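You operate a simulated robot arm through the tools that you are given. There is no shell and no other tool. Be economical: measure what you need, move in short steps, check, and stop when the job is done.

Carry out the task below with a simulated robot arm. There is one attempt and no reset: what you move stays moved.

## Task
Wind the empty bobbin with red thread to about its orange mark.
Fine: leave it on the spindle; winder pushed back, machine off.

Only the result counts: the job must be done as asked and must still hold three seconds after the hand-in. Knocking over, shifting, dropping, spilling or breaking anything else fails it.

## Robot
A 6-joint arm with a two-finger parallel gripper, fixed in place. Base frame: the origin is at the foot of the arm, x ahead of it, y to its left, z up; the work surface is at about z = 756. Lengths are in mm, angles in degrees, forces in N, time in s.
With the tool pointing down near the work surface it reaches from about 180 to 740 mm from the base axis. Its first joint turns from -166.0 to 166.0 degrees. Payload 3.91 kg.
The tool frame sits at the grasp point between the pads (the TCP): z along the fingers, y along the line on which they close. The tips reach 30 mm beyond it. Largest opening 110 mm; finger width 20, thickness 10; the body of the gripper, 48 by 112 mm, starts 55 mm behind the TCP.
Orientation is that of the tool frame in the base frame, as a unit quaternion [w, x, y, z]. With the fingers straight down and closing along the base's y, the tool's x points along the base's -x, its y along +y and its z along -z.

## Interface
- The arm moves only by the tool drive_tool. Its argument "increments" is text: rows parted by semicolons, each of 7 numbers parted by spaces: the turn, a rotation vector about the tool's x, y, z in degrees, then the shift along the tool's x, y, z in cm, then the gripper command, from -1 (fully open) to 1 (shut), values between in proportion. In form: wx wy wz dx dy dz jaw; .... A call has 1 to 10 rows; each row is the pose to reach, as a shift and turn from the pose commanded when the call began, along the tool's axes at that moment. Rows are played at 5 a second. More than 50 mm and 8.6 degrees between two rows, or a gripper value outside its range, and nothing of the call is played. Where a pose cannot be reached the arm comes as near as it can. A force on the tool above 40 N (or 10 N above the force at the start of the call, whichever is more), or a blocked arm, ends the call early, and 0.2 s more pass. Each finger travels about 45 mm/s and halts on what it meets, pressing with about 44 N; the grip force reading is that of the motor and also rises with nothing between the fingers. The clock runs only during rows and for 0.2 s after the last one: add rows that repeat a pose to give the fingers time. It gives the time, the measured TCP pose, the force on the tool (base axes), the opening and the grip force at its end, in the units of the frame above (readings bear some noise).
- Cameras (640 x 400 px; columns grow to the right, rows downward): "scene" is fixed at [401.6, 654.5, 1508.8]; the picture's right is [-1.00, -0.03, 0.00], its down [-0.01, 0.42, -0.91] and it looks along [0.03, -0.91, -0.42] (base axes); focal length 362 px, centre (320, 200). "wrist" rides on the gripper at [-36, 0, -57] in the tool frame; the picture's right is [0.00, -1.00, 0.00], its down [0.97, 0.00, -0.24] and it looks along [0.24, 0.00, 0.97] (tool axes); focal length 218 px, centre (320, 200). There is no depth. A picture from a camera that has moved, and an enlarged one, comes with that camera's place and axes in the base frame and with its lens. The place of the scene camera against the robot may be out by one fixed shift of up to 18 mm in any direction.
- capture(camera): a new picture of that camera. It takes no simulated time.
- slide_trunk(by): slides the trunk up (or, below 0, down) by that many mm; the arm rides with it, the base frame stays. It gives what a move gives, with no picture.
- enlarge(camera, box): a new picture of the part [left, top, right, bottom] of that camera's present view, enlarged. It takes no simulated time.
- job_done(): hands the job in; it is judged then, once.

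Work in short steps. Places have to be worked out from the pictures, the camera data and where the tool is seen: move nearer, look again, correct. Check each grasp and each placing, and mend what went wrong. You have 120 turns and 64 pictures in all, those below and enlarged ones among them. Open the gripper and draw the arm clear of the work before you hand the job in, unless the task says otherwise; then end with one line.

The tools are called after ">>>" as name(argument=value, ...) on one line, values as JSON. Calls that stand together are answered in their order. drive_tool: Moves the arm, as the interface text tells. Its arguments: {"type":"object","properties":{"increments":{"type":"string"}},"required":["increments"]} The other tools are called the same way: slide_trunk (by) slides the trunk up or down; capture (camera) takes a picture; enlarge (camera, box) takes an enlarged picture of a part of a camera's view; job_done () hands the job in.

At the start:

```text
t: 0.0
tool_pos: [201.5, -323.9, 1263.6]
ee_rot: [0.0, 0.0, 1.0, 0.001]
wrist_force: [0.1, 0.3, 0.2]
grip_width: 110.1
grasp_force: 0.1
trunk travel left (down, up): [-500.0, 90.0]
```

scene: 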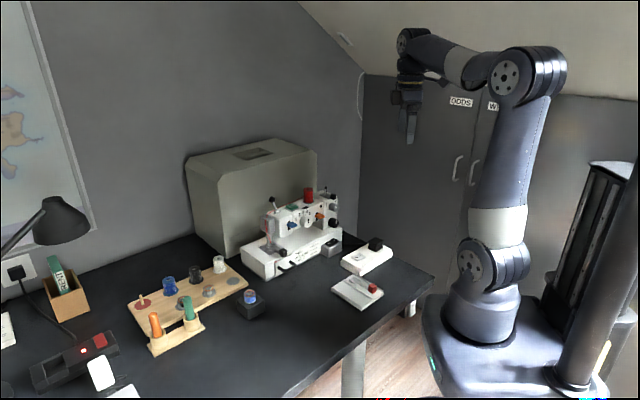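
wrist: 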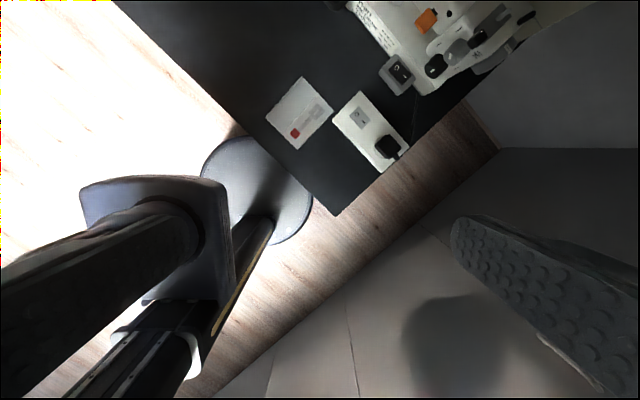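

The scene shows a sewing machine, a spool rack, a pedal/switch and some other items. I'll enlarge the relevant areas first.

>>> enlarge(camera="scene", box=[230, 170, 400, 310])

>>> enlarge(camera="scene", box=[110, 240, 280, 380])

>>> enlarge(camera="wrist", box=[250, 0, 550, 190])

```text
2.86 times, centred on (315, 240) of scene
camera zoom: at [401.6, 654.5, 1508.8], right [-1.0, -0.03, 0.0], down [-0.01, 0.42, -0.91], along [0.03, -0.91, -0.42], focal length 1034 px, centre (334, 86)
```

zoom: 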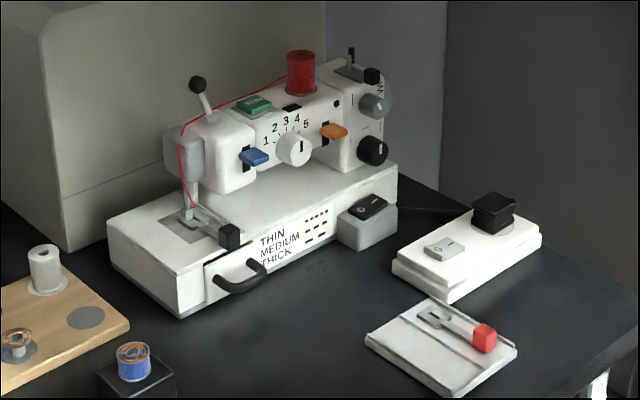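

```text
2.86 times, centred on (195, 310) of scene
camera zoom: at [401.6, 654.5, 1508.8], right [-1.0, -0.03, 0.0], down [-0.01, 0.42, -0.91], along [0.03, -0.91, -0.42], focal length 1034 px, centre (677, -114)
```

zoom: 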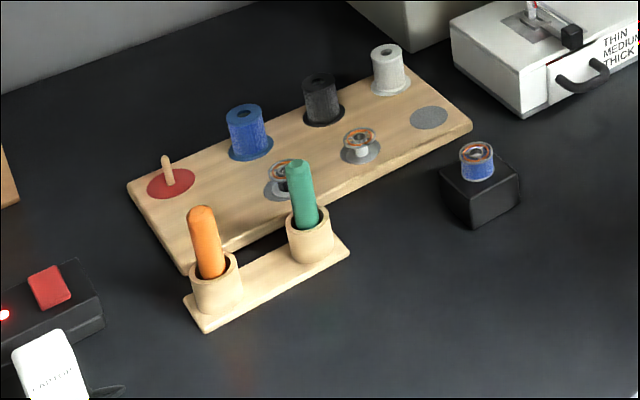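

```text
2.11 times, centred on (400, 95) of wrist
camera zoom: at [238.8, -324.9, 1319.1], right [0.0, -1.0, 0.0], down [-0.97, 0.0, 0.24], along [-0.24, 0.0, -0.97], focal length 460 px, centre (152, 421)
```

zoom: 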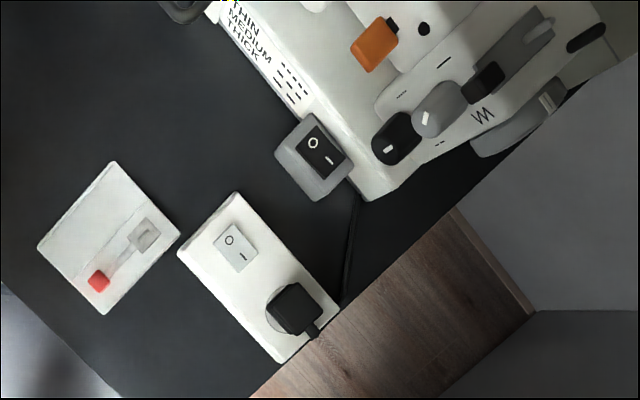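

The machine is around (520,-400), the rack near (800,-230). I'll move the arm over there, staying high, to see with the wrist camera.

>>> drive_tool(increments="0 0 0 -4.5 1 0 -1; 0 0 0 -9 2 0 -1; 0 0 0 -13.5 3 0 -1; 0 0 0 -18 4 0 -1; 0 0 0 -22.5 5 0 -1; 0 0 0 -27 6 0 -1; 0 0 0 -31 7 0 -1; 0 0 0 -35 8 0 -1")

>>> capture(camera="wrist")

```text
t: 1.8
tool_pos: [550.3, -240.5, 1256.6]
ee_rot: [0.003, -0.001, 1.0, -0.001]
wrist_force: [-0.7, -0.3, 0.3]
grip_width: 110.2
grasp_force: 0.0
out of reach, approached as far as the arm can: row 8
trunk travel left (down, up): [-500.0, 90.0]
```

```text
58 pictures are left
camera wrist: at [587.3, -241.7, 1312.4], right [0.0, -1.0, 0.0], down [-0.97, 0.0, 0.24], along [-0.24, 0.0, -0.97], focal length 218 px, centre (320, 200)
```

wrist: 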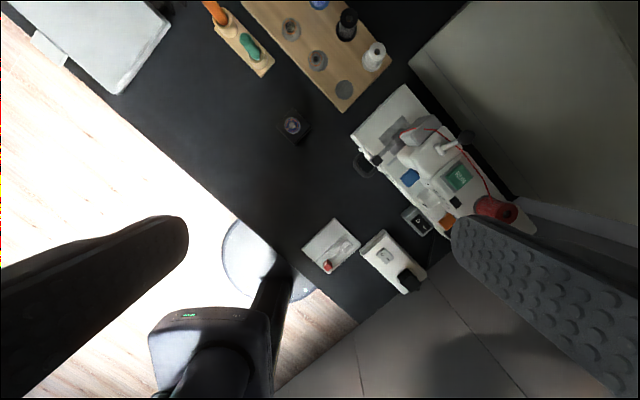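

Let me enlarge on the rack and the machine from here.

>>> enlarge(camera="wrist", box=[200, 0, 400, 140])

>>> enlarge(camera="wrist", box=[340, 80, 540, 300])

>>> enlarge(camera="scene", box=[285, 170, 355, 235])

>>> enlarge(camera="scene", box=[165, 260, 275, 330])

```text
2.86 times, centred on (300, 70) of wrist
camera zoom: at [587.3, -241.7, 1312.4], right [0.0, -1.0, 0.0], down [-0.97, 0.0, 0.24], along [-0.24, 0.0, -0.97], focal length 624 px, centre (377, 571)
```

zoom: 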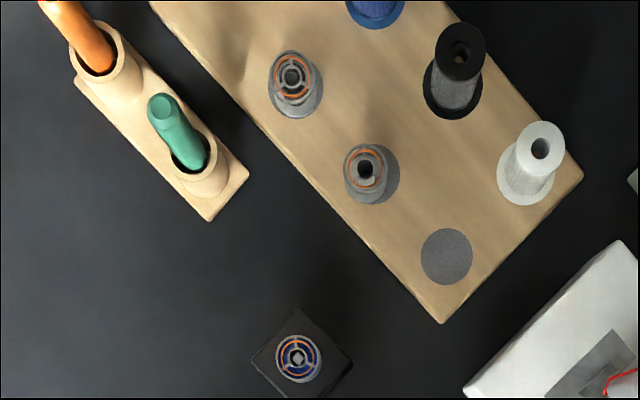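

```text
1.82 times, centred on (440, 190) of wrist
camera zoom: at [587.3, -241.7, 1312.4], right [0.0, -1.0, 0.0], down [-0.97, 0.0, 0.24], along [-0.24, 0.0, -0.97], focal length 397 px, centre (102, 218)
```

zoom: 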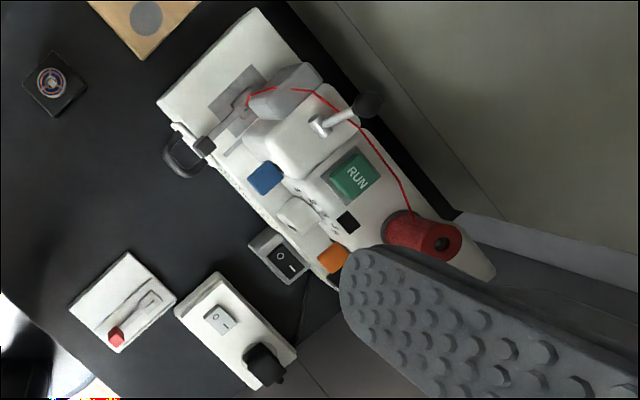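

```text
6.15 times, centred on (320, 202) of scene
camera zoom: at [401.6, 654.5, 1508.8], right [-1.0, -0.03, 0.0], down [-0.01, 0.42, -0.91], along [0.03, -0.91, -0.42], focal length 2226 px, centre (320, 185)
```

zoom: 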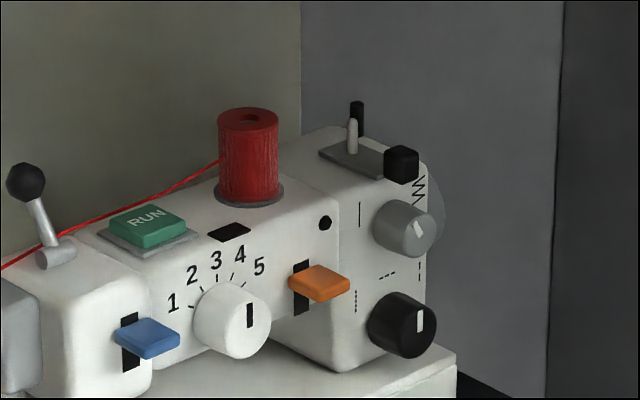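

```text
5.71 times, centred on (220, 295) of scene
camera zoom: at [401.6, 654.5, 1508.8], right [-1.0, -0.03, 0.0], down [-0.01, 0.42, -0.91], along [0.03, -0.91, -0.42], focal length 2067 px, centre (891, -343)
```

zoom: 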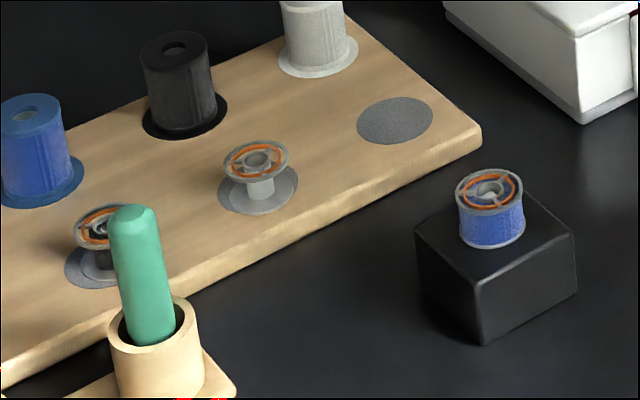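

The empty bobbin is the near one on the rack at ~(765,-235). The winder appears at ~(420,-540,~980). I'll move over to the winder for a close look.

>>> drive_tool(increments="0 0 0 2 -4 1 -1; 0 0 0 4 -8 2 -1; 0 0 0 6 -12 3 -1; 0 0 0 8 -16 4 -1; 0 0 0 10 -20 5 -1; 0 0 0 12 -24 6 -1; 0 0 0 12.5 -26 9 -1")

>>> capture(camera="wrist")

```text
t: 3.4
tool_pos: [417.8, -498.4, 1165.7]
ee_rot: [0.0, 0.0, 1.0, -0.001]
wrist_force: [-0.3, 0.0, -0.2]
grip_width: 110.0
grasp_force: 0.0
trunk travel left (down, up): [-500.0, 90.0]
```

```text
53 pictures are left
camera wrist: at [456.0, -499.0, 1222.3], right [0.0, -1.0, 0.0], down [-0.97, 0.0, 0.24], along [-0.24, 0.0, -0.97], focal length 218 px, centre (320, 200)
```

wrist: 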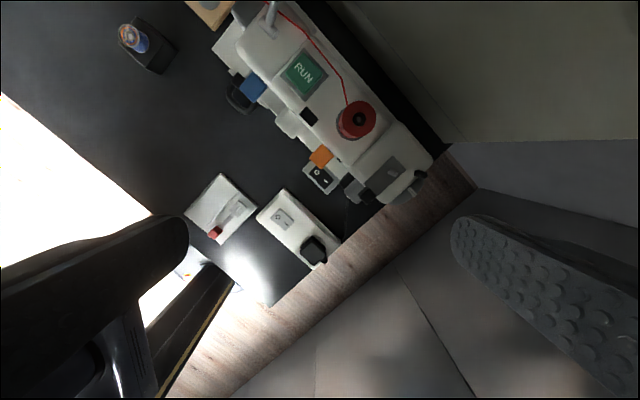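

>>> enlarge(camera="wrist", box=[320, 80, 450, 220])

>>> enlarge(camera="wrist", box=[180, 130, 360, 280])

```text
2.86 times, centred on (385, 150) of wrist
camera zoom: at [456.0, -499.0, 1222.3], right [0.0, -1.0, 0.0], down [-0.97, 0.0, 0.24], along [-0.24, 0.0, -0.97], focal length 624 px, centre (134, 343)
```

zoom: 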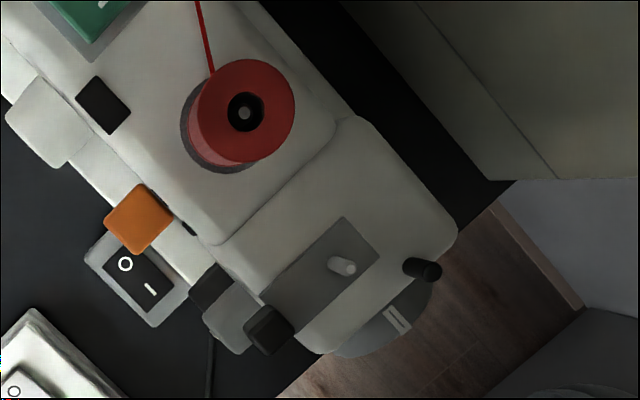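

```text
2.67 times, centred on (270, 205) of wrist
camera zoom: at [456.0, -499.0, 1222.3], right [0.0, -1.0, 0.0], down [-0.97, 0.0, 0.24], along [-0.24, 0.0, -0.97], focal length 582 px, centre (453, 187)
```

zoom: 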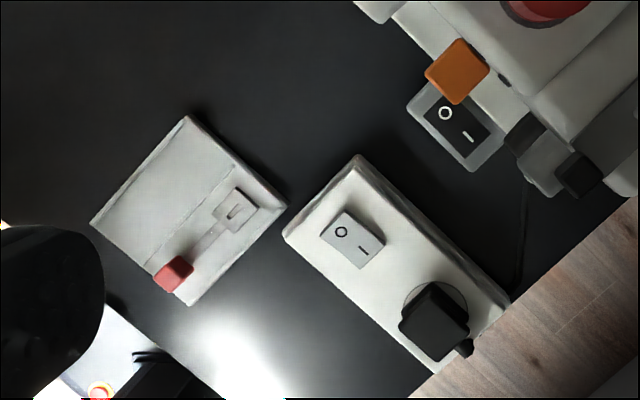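

Now close looks at the rockers and the red-lever device from the scene camera.

>>> enlarge(camera="scene", box=[318, 232, 398, 312])

>>> enlarge(camera="wrist", box=[295, 150, 345, 200])

>>> enlarge(camera="wrist", box=[180, 170, 260, 250])

```text
5.00 times, centred on (358, 272) of scene
camera zoom: at [401.6, 654.5, 1508.8], right [-1.0, -0.03, 0.0], down [-0.01, 0.42, -0.91], along [0.03, -0.91, -0.42], focal length 1809 px, centre (130, -160)
```

zoom: 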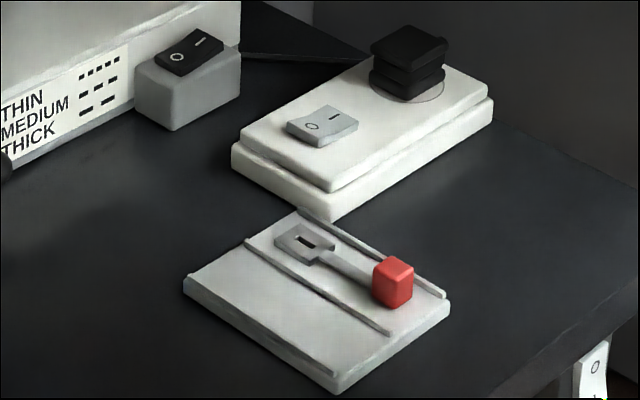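

```text
8.00 times, centred on (320, 175) of wrist
camera zoom: at [456.0, -499.0, 1222.3], right [0.0, -1.0, 0.0], down [-0.97, 0.0, 0.24], along [-0.24, 0.0, -0.97], focal length 1746 px, centre (320, 400)
```

zoom: 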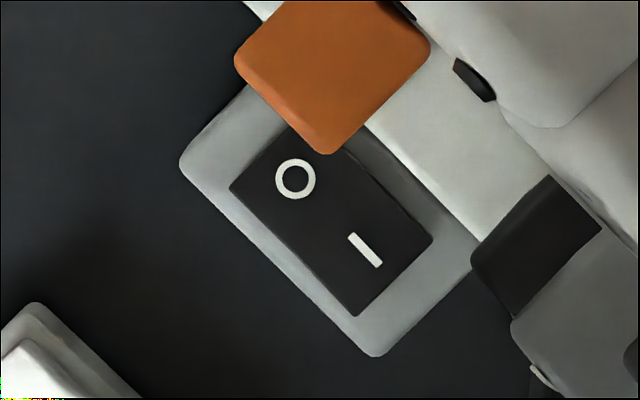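

```text
5.00 times, centred on (220, 210) of wrist
camera zoom: at [456.0, -499.0, 1222.3], right [0.0, -1.0, 0.0], down [-0.97, 0.0, 0.24], along [-0.24, 0.0, -0.97], focal length 1091 px, centre (820, 150)
```

zoom: 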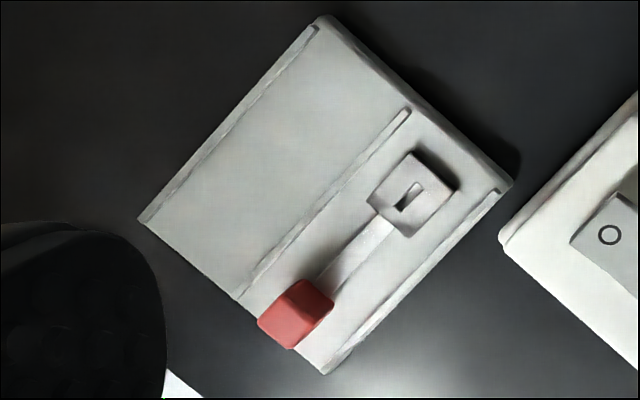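

There's another rocker low at the table edge; let me see it.

>>> enlarge(camera="scene", box=[390, 280, 440, 325])

>>> enlarge(camera="scene", box=[0, 300, 150, 400])

```text
8.89 times, centred on (415, 302) of scene
camera zoom: at [401.6, 654.5, 1508.8], right [-1.0, -0.03, 0.0], down [-0.01, 0.42, -0.91], along [0.03, -0.91, -0.42], focal length 3215 px, centre (-524, -711)
```

zoom: 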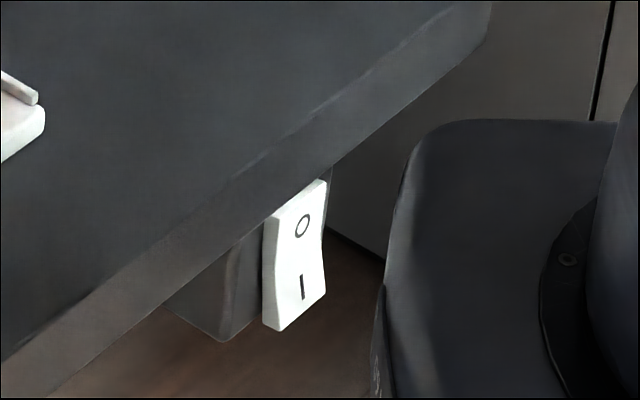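

```text
4.00 times, centred on (75, 350) of scene
camera zoom: at [401.6, 654.5, 1508.8], right [-1.0, -0.03, 0.0], down [-0.01, 0.42, -0.91], along [0.03, -0.91, -0.42], focal length 1447 px, centre (1300, -400)
```

zoom: 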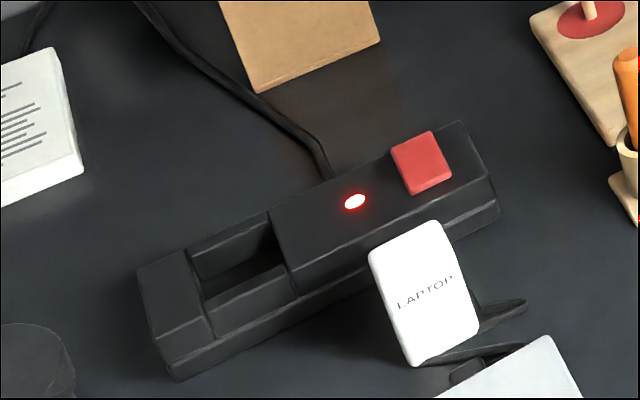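

Plan: fetch the empty bobbin with the tool tilted outward about its closing axis (it's at ~800 mm radius). First, travel back toward the rack while yawing −17°.

>>> drive_tool(increments="0 0 2 -1.8 3.7 0.8 -1; 0 0 4 -3.6 7.4 1.6 -1; 0 0 6 -5.4 11 2.4 -1; 0 0 8.5 -7.2 14.7 3.3 -1; 0 0 10.5 -9 18.3 4.1 -1; 0 0 13 -10.8 22 5 -1; 0 0 15 -12.5 25.6 5.8 -1; 0 0 17 -14.2 29.3 6.6 -1")

```text
t: 5.2
tool_pos: [563.7, -205.2, 1098.6]
ee_rot: [0.001, 0.148, 0.989, 0.0]
wrist_force: [0.5, -1.0, 0.7]
grip_width: 109.9
grasp_force: 0.1
trunk travel left (down, up): [-500.0, 90.0]
```

>>> drive_tool(increments="0 -5 0 -2 0 1.5 -1; 0 -10 0 -4 0 3 -1; 0 -15 0 -6 0 5 -1; 0 -20 0 -8 0 7 -1; 0 -25 0 -10 0 9 -1; 0 -25 0 -11 0 11 -1")

>>> capture(camera="wrist")

```text
t: 6.6
tool_pos: [665.7, -240.7, 987.9]
ee_rot: [0.214, 0.145, 0.966, -0.033]
wrist_force: [0.3, 0.0, -0.5]
grip_width: 110.0
grasp_force: 0.0
trunk travel left (down, up): [-500.0, 90.0]
```

```text
45 pictures are left
camera wrist: at [675.3, -243.6, 1054.0], right [-0.29, -0.96, 0.0], down [-0.94, 0.29, -0.19], along [0.19, -0.06, -0.98], focal length 218 px, centre (320, 200)
```

wrist: 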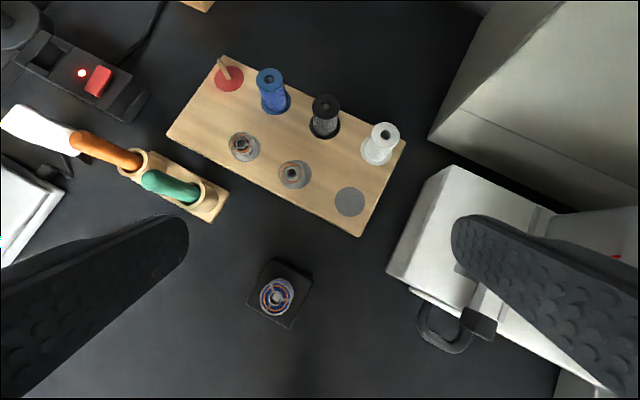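

Bobbin at about (763,-236). I'll advance along the tool axis with a lateral correction of +33 mm, then look again.

>>> drive_tool(increments="0 0 0 0 1.2 2.5 -1; 0 0 0 0 2.4 5 -1; 0 0 0 0 3.3 8.5 -1; 0 0 0 0 3.3 8.5 -1")

>>> capture(camera="wrist")

>>> enlarge(camera="scene", box=[165, 230, 275, 330])

```text
t: 7.6
tool_pos: [711.4, -220.0, 911.1]
ee_rot: [0.213, 0.145, 0.966, -0.032]
wrist_force: [-0.4, 0.5, -0.3]
grip_width: 109.9
grasp_force: 0.1
trunk travel left (down, up): [-500.0, 90.0]
```

```text
44 pictures are left
camera wrist: at [721.1, -222.3, 976.5], right [-0.29, -0.96, 0.0], down [-0.94, 0.29, -0.19], along [0.18, -0.06, -0.98], focal length 218 px, centre (320, 200)
```

wrist: 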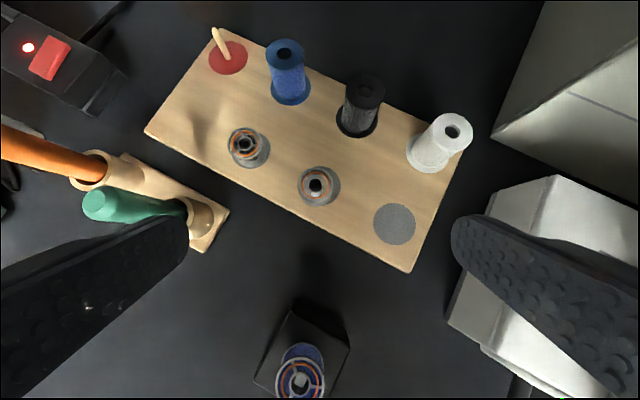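

```text
4.00 times, centred on (220, 280) of scene
camera zoom: at [401.6, 654.5, 1508.8], right [-1.0, -0.03, 0.0], down [-0.01, 0.42, -0.91], along [0.03, -0.91, -0.42], focal length 1447 px, centre (720, -120)
```

zoom: 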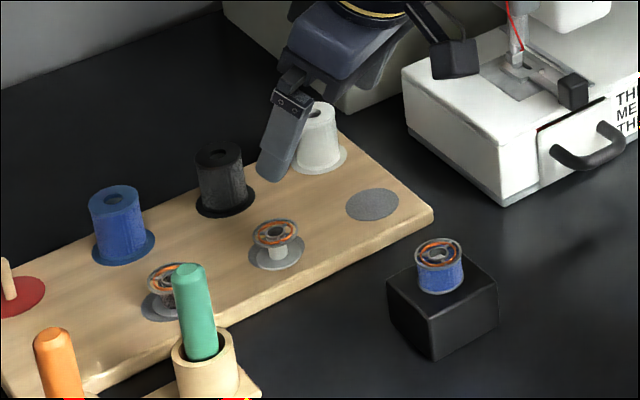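

Estimated bobbin axis ~(769,-234). I'll narrow the jaws to ~60 mm, correct slightly and advance 55 mm.

>>> drive_tool(increments="0 0 0 -0.1 0.1 1 -0.1; 0 0 0 -0.3 0.3 3 -0.1; 0 0 0 -0.3 0.3 5.5 -0.1; 0 0 0 -0.3 0.3 5.5 -0.1")

>>> capture(camera="wrist")

>>> enlarge(camera="scene", box=[185, 240, 265, 310])

```text
t: 8.6
tool_pos: [736.5, -225.0, 861.3]
ee_rot: [0.213, 0.144, 0.966, -0.032]
wrist_force: [-0.7, -0.6, 0.2]
grip_width: 60.5
grasp_force: 0.1
trunk travel left (down, up): [-500.0, 90.0]
```

```text
42 pictures are left
camera wrist: at [745.2, -228.3, 927.7], right [-0.29, -0.96, 0.0], down [-0.94, 0.29, -0.19], along [0.18, -0.06, -0.98], focal length 218 px, centre (320, 200)
```

wrist: 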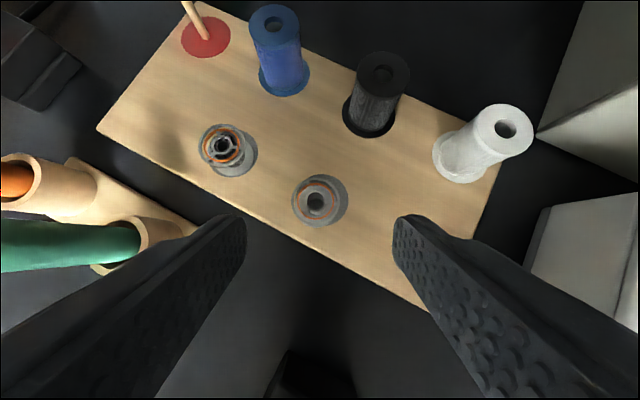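

```text
5.71 times, centred on (225, 275) of scene
camera zoom: at [401.6, 654.5, 1508.8], right [-1.0, -0.03, 0.0], down [-0.01, 0.42, -0.91], along [0.03, -0.91, -0.42], focal length 2067 px, centre (863, -229)
```

zoom: 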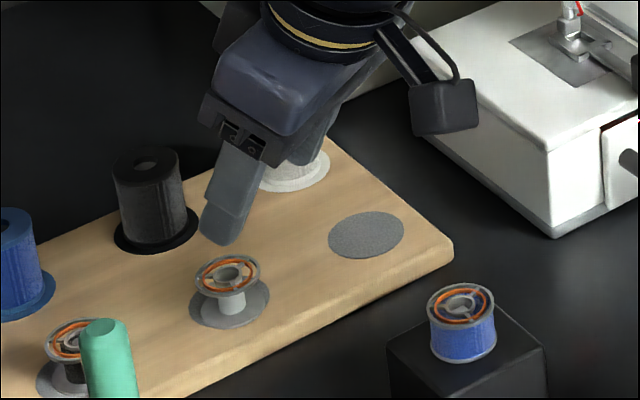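

>>> enlarge(camera="wrist", box=[270, 160, 370, 240])

```text
5.00 times, centred on (320, 200) of wrist
camera zoom: at [745.2, -228.3, 927.7], right [-0.29, -0.96, 0.0], down [-0.94, 0.29, -0.19], along [0.18, -0.06, -0.98], focal length 1091 px, centre (320, 200)
```

zoom: 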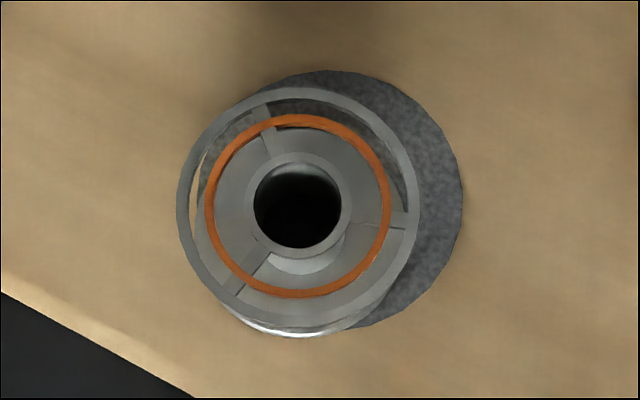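

Aligned within ~2 mm. Descend 55 mm along the tool axis, then look from the scene camera.

>>> drive_tool(increments="0 0 0 0 0.1 2 -0.1; 0 0 0 0 0.1 4 -0.1; 0 0 0 0 0.1 5.5 -0.1; 0 0 0 0 0.1 5.5 -0.1")

>>> enlarge(camera="scene", box=[195, 255, 255, 310])

>>> enlarge(camera="wrist", box=[220, 140, 420, 300])

```text
t: 9.6
tool_pos: [760.4, -228.4, 814.1]
ee_rot: [0.214, 0.144, 0.966, -0.032]
wrist_force: [0.3, 0.1, 0.9]
grip_width: 60.5
grasp_force: 0.1
trunk travel left (down, up): [-500.0, 90.0]
```

```text
7.27 times, centred on (225, 282) of scene
camera zoom: at [401.6, 654.5, 1508.8], right [-1.0, -0.03, 0.0], down [-0.01, 0.42, -0.91], along [0.03, -0.91, -0.42], focal length 2631 px, centre (1011, -400)
```

zoom: 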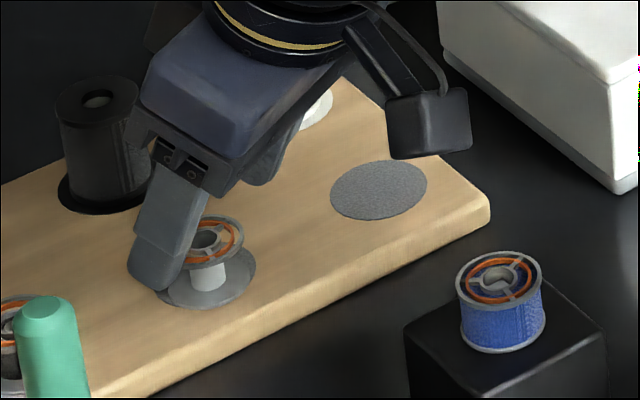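

```text
2.50 times, centred on (320, 220) of wrist
camera zoom: at [769.0, -232.5, 880.3], right [-0.29, -0.96, 0.0], down [-0.94, 0.29, -0.19], along [0.18, -0.06, -0.98], focal length 546 px, centre (320, 150)
```

zoom: 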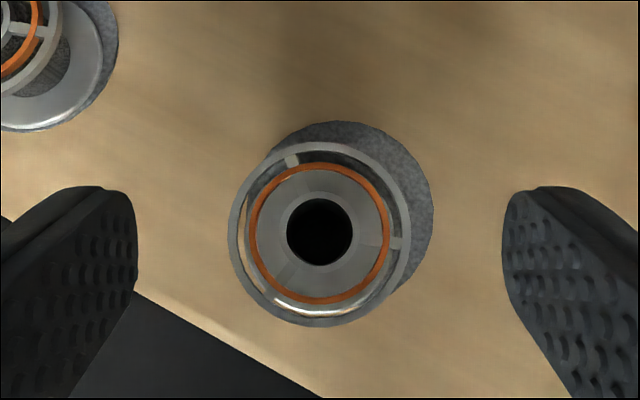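

Bobbin is centered between the pads (Ø ≈28 mm, top ≈ z 795). Go 10 mm further, then close gently on it.

>>> drive_tool(increments="0 0 0 0.1 0 0.5 -0.1; 0 0 0 0.2 0 1.0 -0.1; 0 0 0 0.2 0 1.0 -0.1")

```text
t: 10.4
tool_pos: [762.6, -231.0, 803.8]
ee_rot: [0.215, 0.144, 0.965, -0.032]
wrist_force: [-0.7, -0.5, -0.5]
grip_width: 60.5
grasp_force: 0.1
trunk travel left (down, up): [-500.0, 90.0]
```

>>> enlarge(camera="scene", box=[195, 255, 255, 310])

```text
7.27 times, centred on (225, 282) of scene
camera zoom: at [401.6, 654.5, 1508.8], right [-1.0, -0.03, 0.0], down [-0.01, 0.42, -0.91], along [0.03, -0.91, -0.42], focal length 2631 px, centre (1011, -400)
```

zoom: 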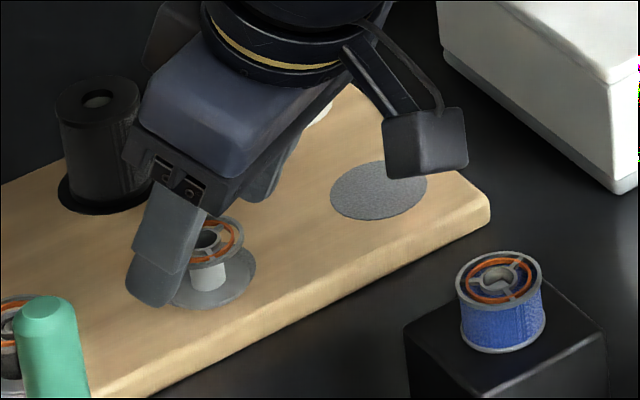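

Close the jaws.

>>> drive_tool(increments="0 0 0 0 0 0 0.3; 0 0 0 0 0 0 0.6; 0 0 0 0 0 0 0.6; 0 0 0 0 0 0 0.6")

>>> enlarge(camera="wrist", box=[220, 140, 420, 300])

```text
t: 11.4
tool_pos: [761.7, -231.3, 804.0]
ee_rot: [0.214, 0.145, 0.966, -0.032]
wrist_force: [0.5, -0.2, 0.1]
grip_width: 31.0
grasp_force: 44.1
trunk travel left (down, up): [-500.0, 90.0]
```

```text
2.50 times, centred on (320, 220) of wrist
camera zoom: at [771.9, -234.4, 869.9], right [-0.29, -0.96, 0.0], down [-0.94, 0.29, -0.19], along [0.18, -0.06, -0.98], focal length 546 px, centre (320, 150)
```

zoom: 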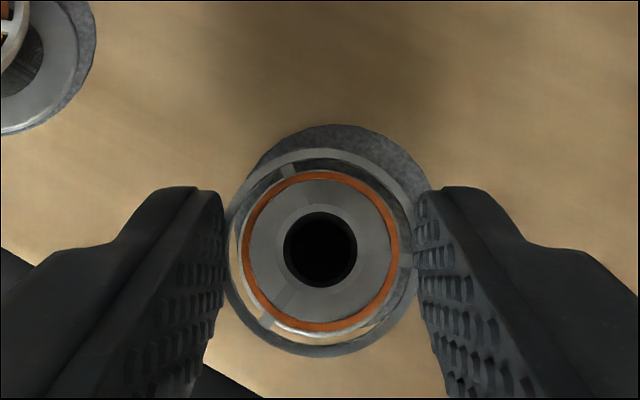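

Gripped (31 mm wide). Lift straight up 40 mm and check.

>>> drive_tool(increments="0 0 0 -0.42 0 -0.91 0.6; 0 0 0 -0.84 0 -1.82 0.6; 0 0 0 -1.26 0 -2.72 0.6; 0 0 0 -1.68 0 -3.63 0.6")

>>> enlarge(camera="scene", box=[185, 240, 265, 310])

```text
t: 12.4
tool_pos: [763.4, -230.3, 843.9]
ee_rot: [0.214, 0.144, 0.966, -0.032]
wrist_force: [0.1, 0.7, -1.2]
grip_width: 30.2
grasp_force: 43.5
trunk travel left (down, up): [-500.0, 90.0]
```

```text
5.71 times, centred on (225, 275) of scene
camera zoom: at [401.6, 654.5, 1508.8], right [-1.0, -0.03, 0.0], down [-0.01, 0.42, -0.91], along [0.03, -0.91, -0.42], focal length 2067 px, centre (863, -229)
```

zoom: 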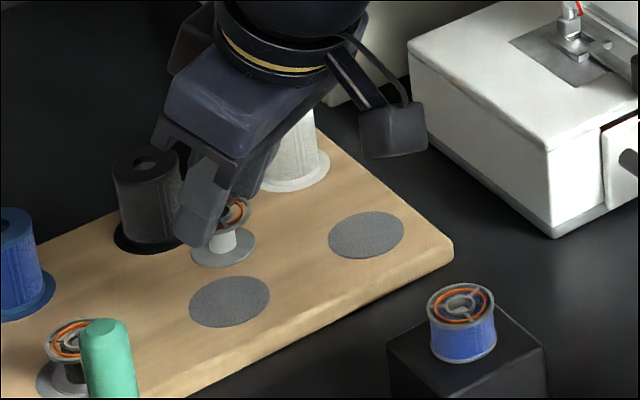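

Bobbin is held. Raise and retract.

>>> drive_tool(increments="0 0 0 0.5 0 -4.2 0.6; 0 0 0 2.5 0 -8 0.6; 0 0 0 4.7 0 -11.8 0.6; 0 0 0 7 0 -15.5 0.6; 0 0 0 9.2 0 -19.2 0.6; 0 0 0 11.4 0 -22.9 0.6")

```text
t: 13.8
tool_pos: [573.4, -171.3, 998.7]
ee_rot: [0.214, 0.144, 0.966, -0.032]
wrist_force: [0.1, -0.3, -0.7]
grip_width: 30.2
grasp_force: 44.2
trunk travel left (down, up): [-500.0, 90.0]
```

Now swing to az −54° about vertical and travel to a hover short of the winder, at z≈1060.

>>> drive_tool(increments="1.72 0 3.73 0.58 -4.33 -1.01 0.6; 3.44 0 7.46 1.17 -8.66 -2.02 0.6; 5.16 0 11.2 1.75 -13 -3.03 0.6; 6.88 0 14.9 2.33 -17.3 -4.04 0.6; 8.6 0 18.65 2.9 -21.65 -5.05 0.6; 10.3 0 22.4 3.5 -26 -6.06 0.6; 12 0 26.1 4.1 -30.3 -7.07 0.6; 13.8 0 29.8 4.66 -34.6 -8.08 0.6; 15.5 0 33.6 5.25 -39 -9.1 0.6")

>>> capture(camera="wrist")

>>> enlarge(camera="scene", box=[250, 100, 400, 240])

```text
t: 15.8
tool_pos: [372.9, -518.1, 1064.9]
ee_rot: [0.193, 0.444, 0.87, -0.097]
wrist_force: [0.5, -0.2, 0.4]
grip_width: 29.9
grasp_force: 44.0
trunk travel left (down, up): [-500.0, 90.0]
```

```text
34 pictures are left
camera wrist: at [380.0, -526.7, 1130.2], right [-0.81, -0.59, 0.0], down [-0.58, 0.8, -0.19], along [0.11, -0.15, -0.98], focal length 218 px, centre (320, 200)
```

wrist: 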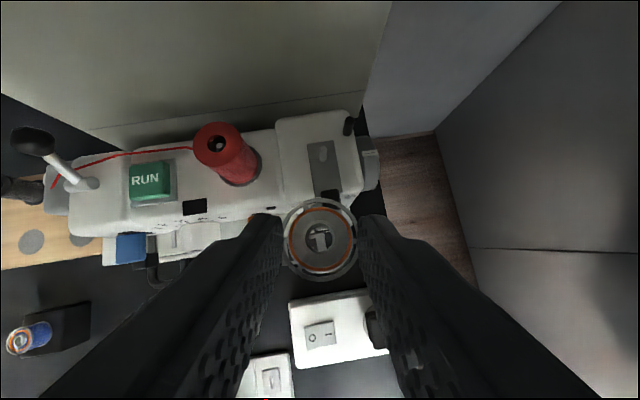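

```text
2.86 times, centred on (325, 170) of scene
camera zoom: at [401.6, 654.5, 1508.8], right [-1.0, -0.03, 0.0], down [-0.01, 0.42, -0.91], along [0.03, -0.91, -0.42], focal length 1034 px, centre (306, 286)
```

zoom: 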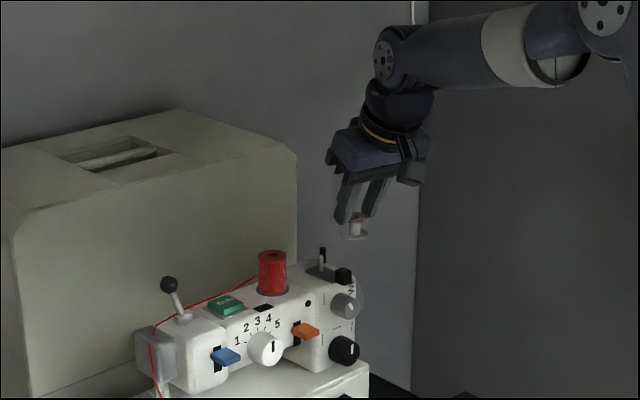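

>>> enlarge(camera="wrist", box=[260, 90, 400, 200])

```text
3.64 times, centred on (330, 145) of wrist
camera zoom: at [380.0, -526.7, 1130.2], right [-0.81, -0.59, 0.0], down [-0.58, 0.8, -0.19], along [0.11, -0.15, -0.98], focal length 794 px, centre (284, 400)
```

zoom: 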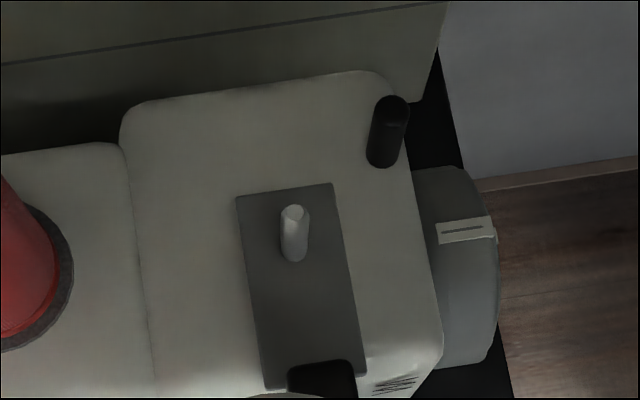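

>>> enlarge(camera="wrist", box=[270, 185, 370, 295])

>>> enlarge(camera="scene", box=[315, 135, 365, 190])

```text
3.64 times, centred on (320, 240) of wrist
camera zoom: at [380.0, -526.7, 1130.2], right [-0.81, -0.59, 0.0], down [-0.58, 0.8, -0.19], along [0.11, -0.15, -0.98], focal length 794 px, centre (320, 54)
```

zoom: 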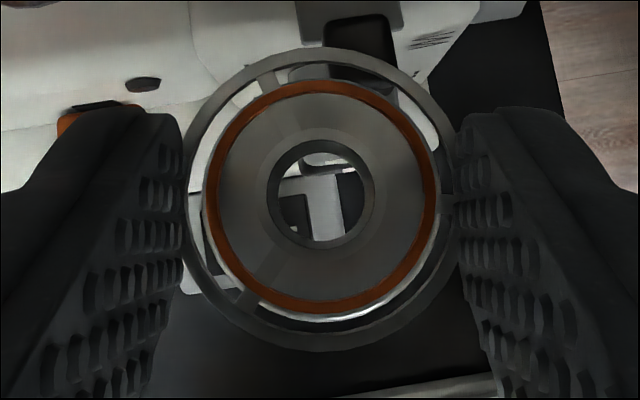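

```text
7.27 times, centred on (340, 162) of scene
camera zoom: at [401.6, 654.5, 1508.8], right [-1.0, -0.03, 0.0], down [-0.01, 0.42, -0.91], along [0.03, -0.91, -0.42], focal length 2631 px, centre (174, 473)
```

zoom: 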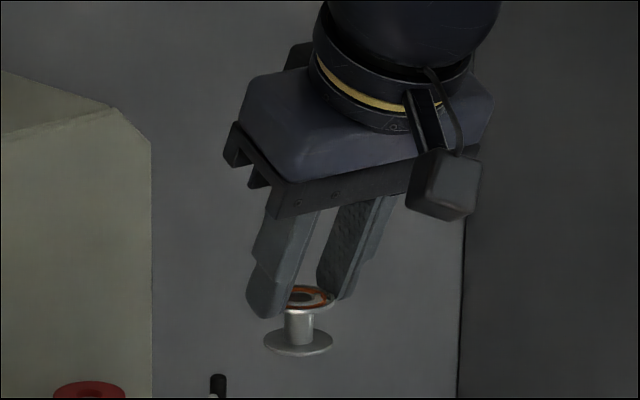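

The bobbin axis is near vertical, and the camera sees straight through its hole. The spindle tip is at ≈(423.5,−590,960), so I'll move 75 mm outward and 30 mm down, then servo visually through the hole.

>>> drive_tool(increments="0 0 0 -1.4 -0.05 1.47 0.6; 0 0 0 -2.8 -0.1 2.93 0.6; 0 0 0 -4.2 -0.15 4.4 0.6; 0 0 0 -5.56 -0.2 5.86 0.6; 0 0 0 -5.56 -0.2 5.86 0.6")

>>> enlarge(camera="wrist", box=[260, 170, 380, 280])

>>> enlarge(camera="scene", box=[295, 145, 355, 215])

```text
t: 17.0
tool_pos: [417.2, -583.5, 1034.7]
ee_rot: [0.193, 0.443, 0.87, -0.097]
wrist_force: [-0.2, -0.1, 0.5]
grip_width: 29.9
grasp_force: 44.0
trunk travel left (down, up): [-500.0, 90.0]
```

```text
3.64 times, centred on (320, 225) of wrist
camera zoom: at [424.1, -590.2, 1099.4], right [-0.81, -0.59, 0.0], down [-0.58, 0.79, -0.19], along [0.11, -0.15, -0.98], focal length 794 px, centre (320, 109)
```

zoom: 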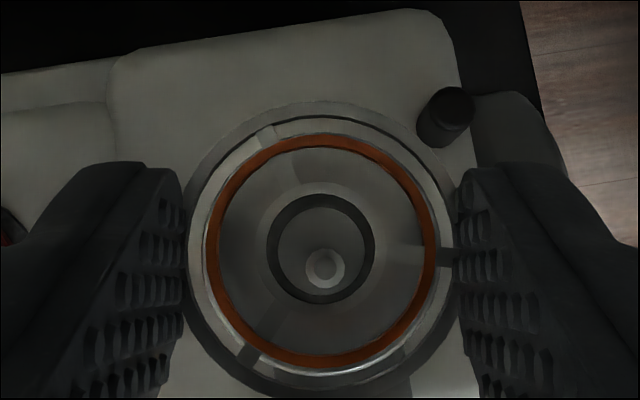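

```text
5.71 times, centred on (325, 180) of scene
camera zoom: at [401.6, 654.5, 1508.8], right [-1.0, -0.03, 0.0], down [-0.01, 0.42, -0.91], along [0.03, -0.91, -0.42], focal length 2067 px, centre (291, 314)
```

zoom: 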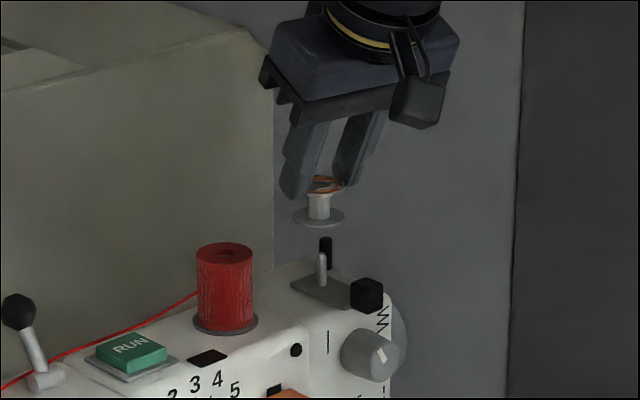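

The spindle shows in the hole, ~2.6 mm inward and ~0.8 mm to −y of centre. Correct and descend 24 mm to just above the tip.

>>> drive_tool(increments="0 0 0 0.4 -0.08 0.5 0.6; 0 0 0 0.8 -0.08 1.3 0.6; 0 0 0 1.24 -0.08 2.07 0.6; 0 0 0 1.24 -0.08 2.07 0.6")

>>> enlarge(camera="wrist", box=[260, 170, 380, 280])

>>> enlarge(camera="scene", box=[295, 155, 355, 215])

```text
t: 18.0
tool_pos: [414.0, -579.5, 1009.9]
ee_rot: [0.194, 0.443, 0.87, -0.097]
wrist_force: [-0.3, 0.3, -0.3]
grip_width: 30.0
grasp_force: 44.7
trunk travel left (down, up): [-500.0, 90.0]
```

```text
3.64 times, centred on (320, 225) of wrist
camera zoom: at [420.3, -588.1, 1074.9], right [-0.81, -0.59, 0.0], down [-0.58, 0.79, -0.19], along [0.11, -0.15, -0.98], focal length 794 px, centre (320, 109)
```

zoom: 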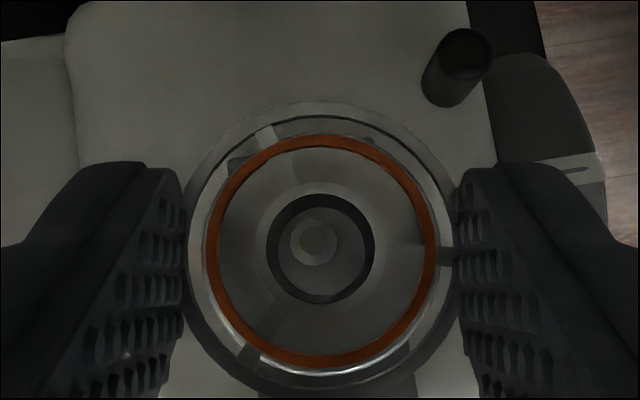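

```text
6.67 times, centred on (325, 185) of scene
camera zoom: at [401.6, 654.5, 1508.8], right [-1.0, -0.03, 0.0], down [-0.01, 0.42, -0.91], along [0.03, -0.91, -0.42], focal length 2412 px, centre (287, 300)
```

zoom: 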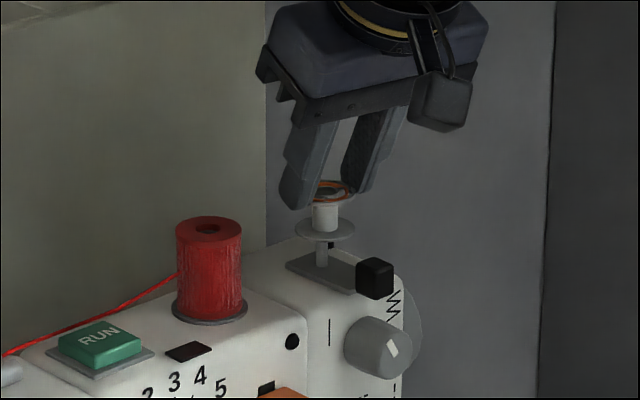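

Spindle now ~1.2 mm outward, 1 mm to +y of hole centre. Correct and lower 25 mm over the spindle.

>>> drive_tool(increments="0 0 0 -0.09 0.08 0.04 0.6; 0 0 0 0.12 0.08 0.5 0.6; 0 0 0 0.33 0.08 0.95 0.6; 0 0 0 0.54 0.08 1.4 0.6; 0 0 0 0.75 0.08 1.86 0.6; 0 0 0 0.95 0.08 2.31 0.6")

>>> enlarge(camera="scene", box=[295, 165, 355, 225])

>>> enlarge(camera="wrist", box=[260, 170, 380, 280])

```text
t: 19.4
tool_pos: [416.9, -578.5, 987.6]
ee_rot: [0.196, 0.443, 0.869, -0.098]
wrist_force: [0.8, 3.4, 18.6]
grip_width: 30.1
grasp_force: 44.0
trunk travel left (down, up): [-500.0, 90.0]
```

```text
6.67 times, centred on (325, 195) of scene
camera zoom: at [401.6, 654.5, 1508.8], right [-1.0, -0.03, 0.0], down [-0.01, 0.42, -0.91], along [0.03, -0.91, -0.42], focal length 2412 px, centre (287, 233)
```

zoom: 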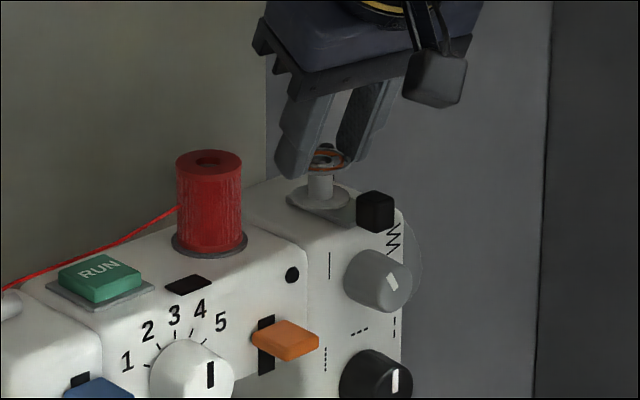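

```text
3.64 times, centred on (320, 225) of wrist
camera zoom: at [422.2, -586.8, 1053.7], right [-0.81, -0.59, 0.0], down [-0.58, 0.79, -0.2], along [0.12, -0.16, -0.98], focal length 794 px, centre (320, 109)
```

zoom: 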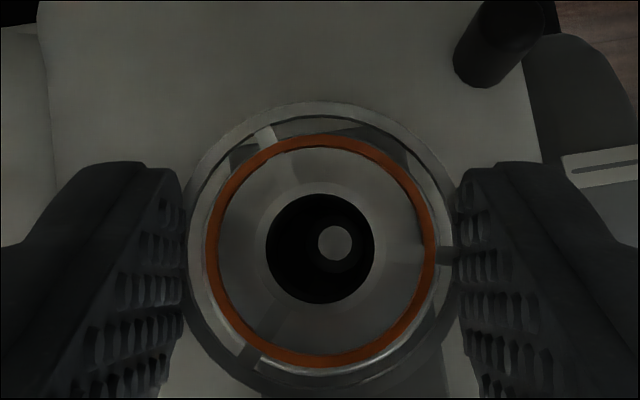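

Contact (18 N) with the flange on the winder plate and spindle in the hole. Release gently.

>>> drive_tool(increments="0 0 0 -0.05 0 -0.1 0.4; 0 0 0 -0.05 0 -0.1 0.25; 0 0 0 -0.05 0 -0.1 0.1; 0 0 0 -0.05 0 -0.1 0.1")

>>> enlarge(camera="wrist", box=[260, 170, 380, 280])

```text
t: 20.4
tool_pos: [416.4, -579.0, 985.4]
ee_rot: [0.193, 0.443, 0.87, -0.096]
wrist_force: [0.6, 0.7, 0.0]
grip_width: 49.4
grasp_force: 0.2
trunk travel left (down, up): [-500.0, 90.0]
```

```text
3.64 times, centred on (320, 225) of wrist
camera zoom: at [422.5, -587.3, 1050.9], right [-0.81, -0.59, 0.0], down [-0.58, 0.79, -0.19], along [0.11, -0.15, -0.98], focal length 794 px, centre (320, 109)
```

zoom: 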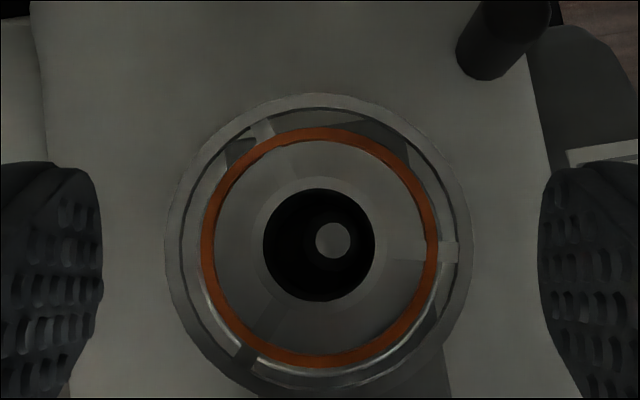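

Released and the bobbin sits over the spindle. Retreat along the tool axis and look.

>>> drive_tool(increments="0 0 0 0 0 -2 0.1; 0 0 0 0 0 -5 0.1; 0 0 0 0 0 -8 0.1; 0 0 0 0 0 -11 0.1; 0 0 0 0 0 -11 0.1")

>>> enlarge(camera="wrist", box=[200, 80, 440, 260])

>>> enlarge(camera="scene", box=[285, 175, 345, 230])

```text
t: 21.6
tool_pos: [389.1, -541.7, 1087.2]
ee_rot: [0.193, 0.444, 0.87, -0.097]
wrist_force: [-1.0, 0.1, 0.1]
grip_width: 49.5
grasp_force: 0.0
trunk travel left (down, up): [-500.0, 90.0]
```

```text
2.22 times, centred on (320, 170) of wrist
camera zoom: at [395.0, -549.5, 1153.4], right [-0.81, -0.59, 0.0], down [-0.58, 0.79, -0.19], along [0.11, -0.15, -0.98], focal length 485 px, centre (320, 267)
```

zoom: 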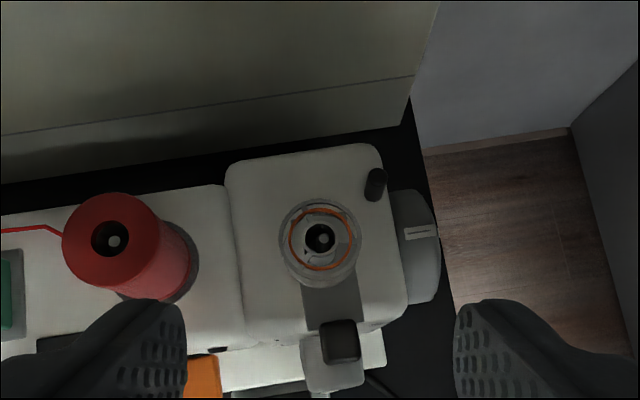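

```text
7.27 times, centred on (315, 202) of scene
camera zoom: at [401.6, 654.5, 1508.8], right [-1.0, -0.03, 0.0], down [-0.01, 0.42, -0.91], along [0.03, -0.91, -0.42], focal length 2631 px, centre (356, 182)
```

zoom: 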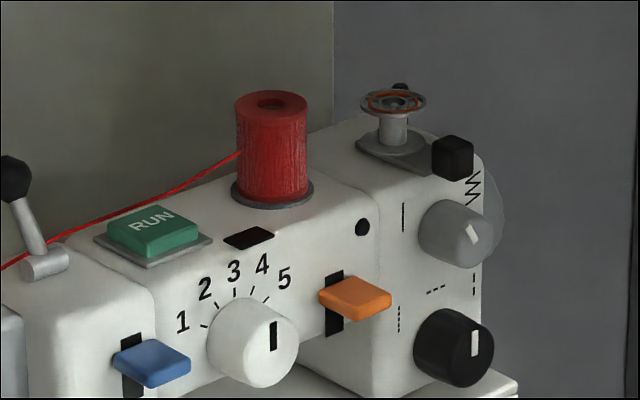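

Bobbin is seated. Next, power: both rockers look to be at O. I'll shut the jaws and go above the I end of the white strip's rocker, ~(302,−428).

>>> drive_tool(increments="0 0 0 3.5 0 -1.6 1; 0 0 0 7.1 -0.1 -3.2 1; 0 0 0 10.7 -0.2 -4.9 1; 0 0 0 14.2 -0.3 -6.5 1; 0 0 0 16.1 -0.4 -2.3 1; 0 0 0 18 -0.4 1.9 1; 0 0 0 19.9 -0.4 6 1; 0 0 0 21.8 -0.4 10.2 1; 0 0 0 23.8 -0.4 14.4 1")

>>> capture(camera="wrist")

>>> enlarge(camera="scene", box=[325, 215, 405, 285])

```text
t: 23.6
tool_pos: [293.8, -418.6, 853.3]
ee_rot: [0.193, 0.443, 0.87, -0.098]
wrist_force: [0.6, 0.6, 0.4]
grip_width: 0.1
grasp_force: 37.8
trunk travel left (down, up): [-500.0, 90.0]
```

```text
20 pictures are left
camera wrist: at [299.9, -427.0, 919.3], right [-0.81, -0.59, 0.0], down [-0.58, 0.79, -0.19], along [0.11, -0.15, -0.98], focal length 218 px, centre (320, 200)
```

wrist: 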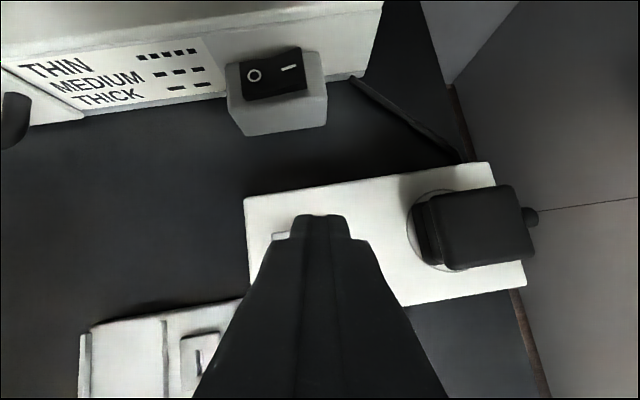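

```text
5.71 times, centred on (365, 250) of scene
camera zoom: at [401.6, 654.5, 1508.8], right [-1.0, -0.03, 0.0], down [-0.01, 0.42, -0.91], along [0.03, -0.91, -0.42], focal length 2067 px, centre (63, -86)
```

zoom: 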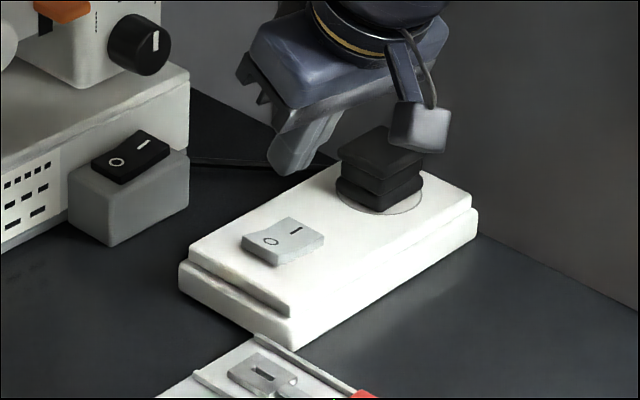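

Tip is over the I end of the strip rocker. Press down in small rows, watching force, then back up.

>>> drive_tool(increments="0 0 0 0.6 0 1.3 1; 0 0 0 0.95 0 2.1 1; 0 0 0 1.1 0 2.35 1; 0 0 0 1.2 0 2.6 1; 0 0 0 1.3 0 2.8 1; 0 0 0 1.38 0 3.0 1")

```text
t: 25.0
tool_pos: [296.2, -420.2, 821.7]
ee_rot: [0.193, 0.443, 0.87, -0.099]
wrist_force: [0.4, 0.2, -0.5]
grip_width: 0.3
grasp_force: 37.9
trunk travel left (down, up): [-500.0, 90.0]
```

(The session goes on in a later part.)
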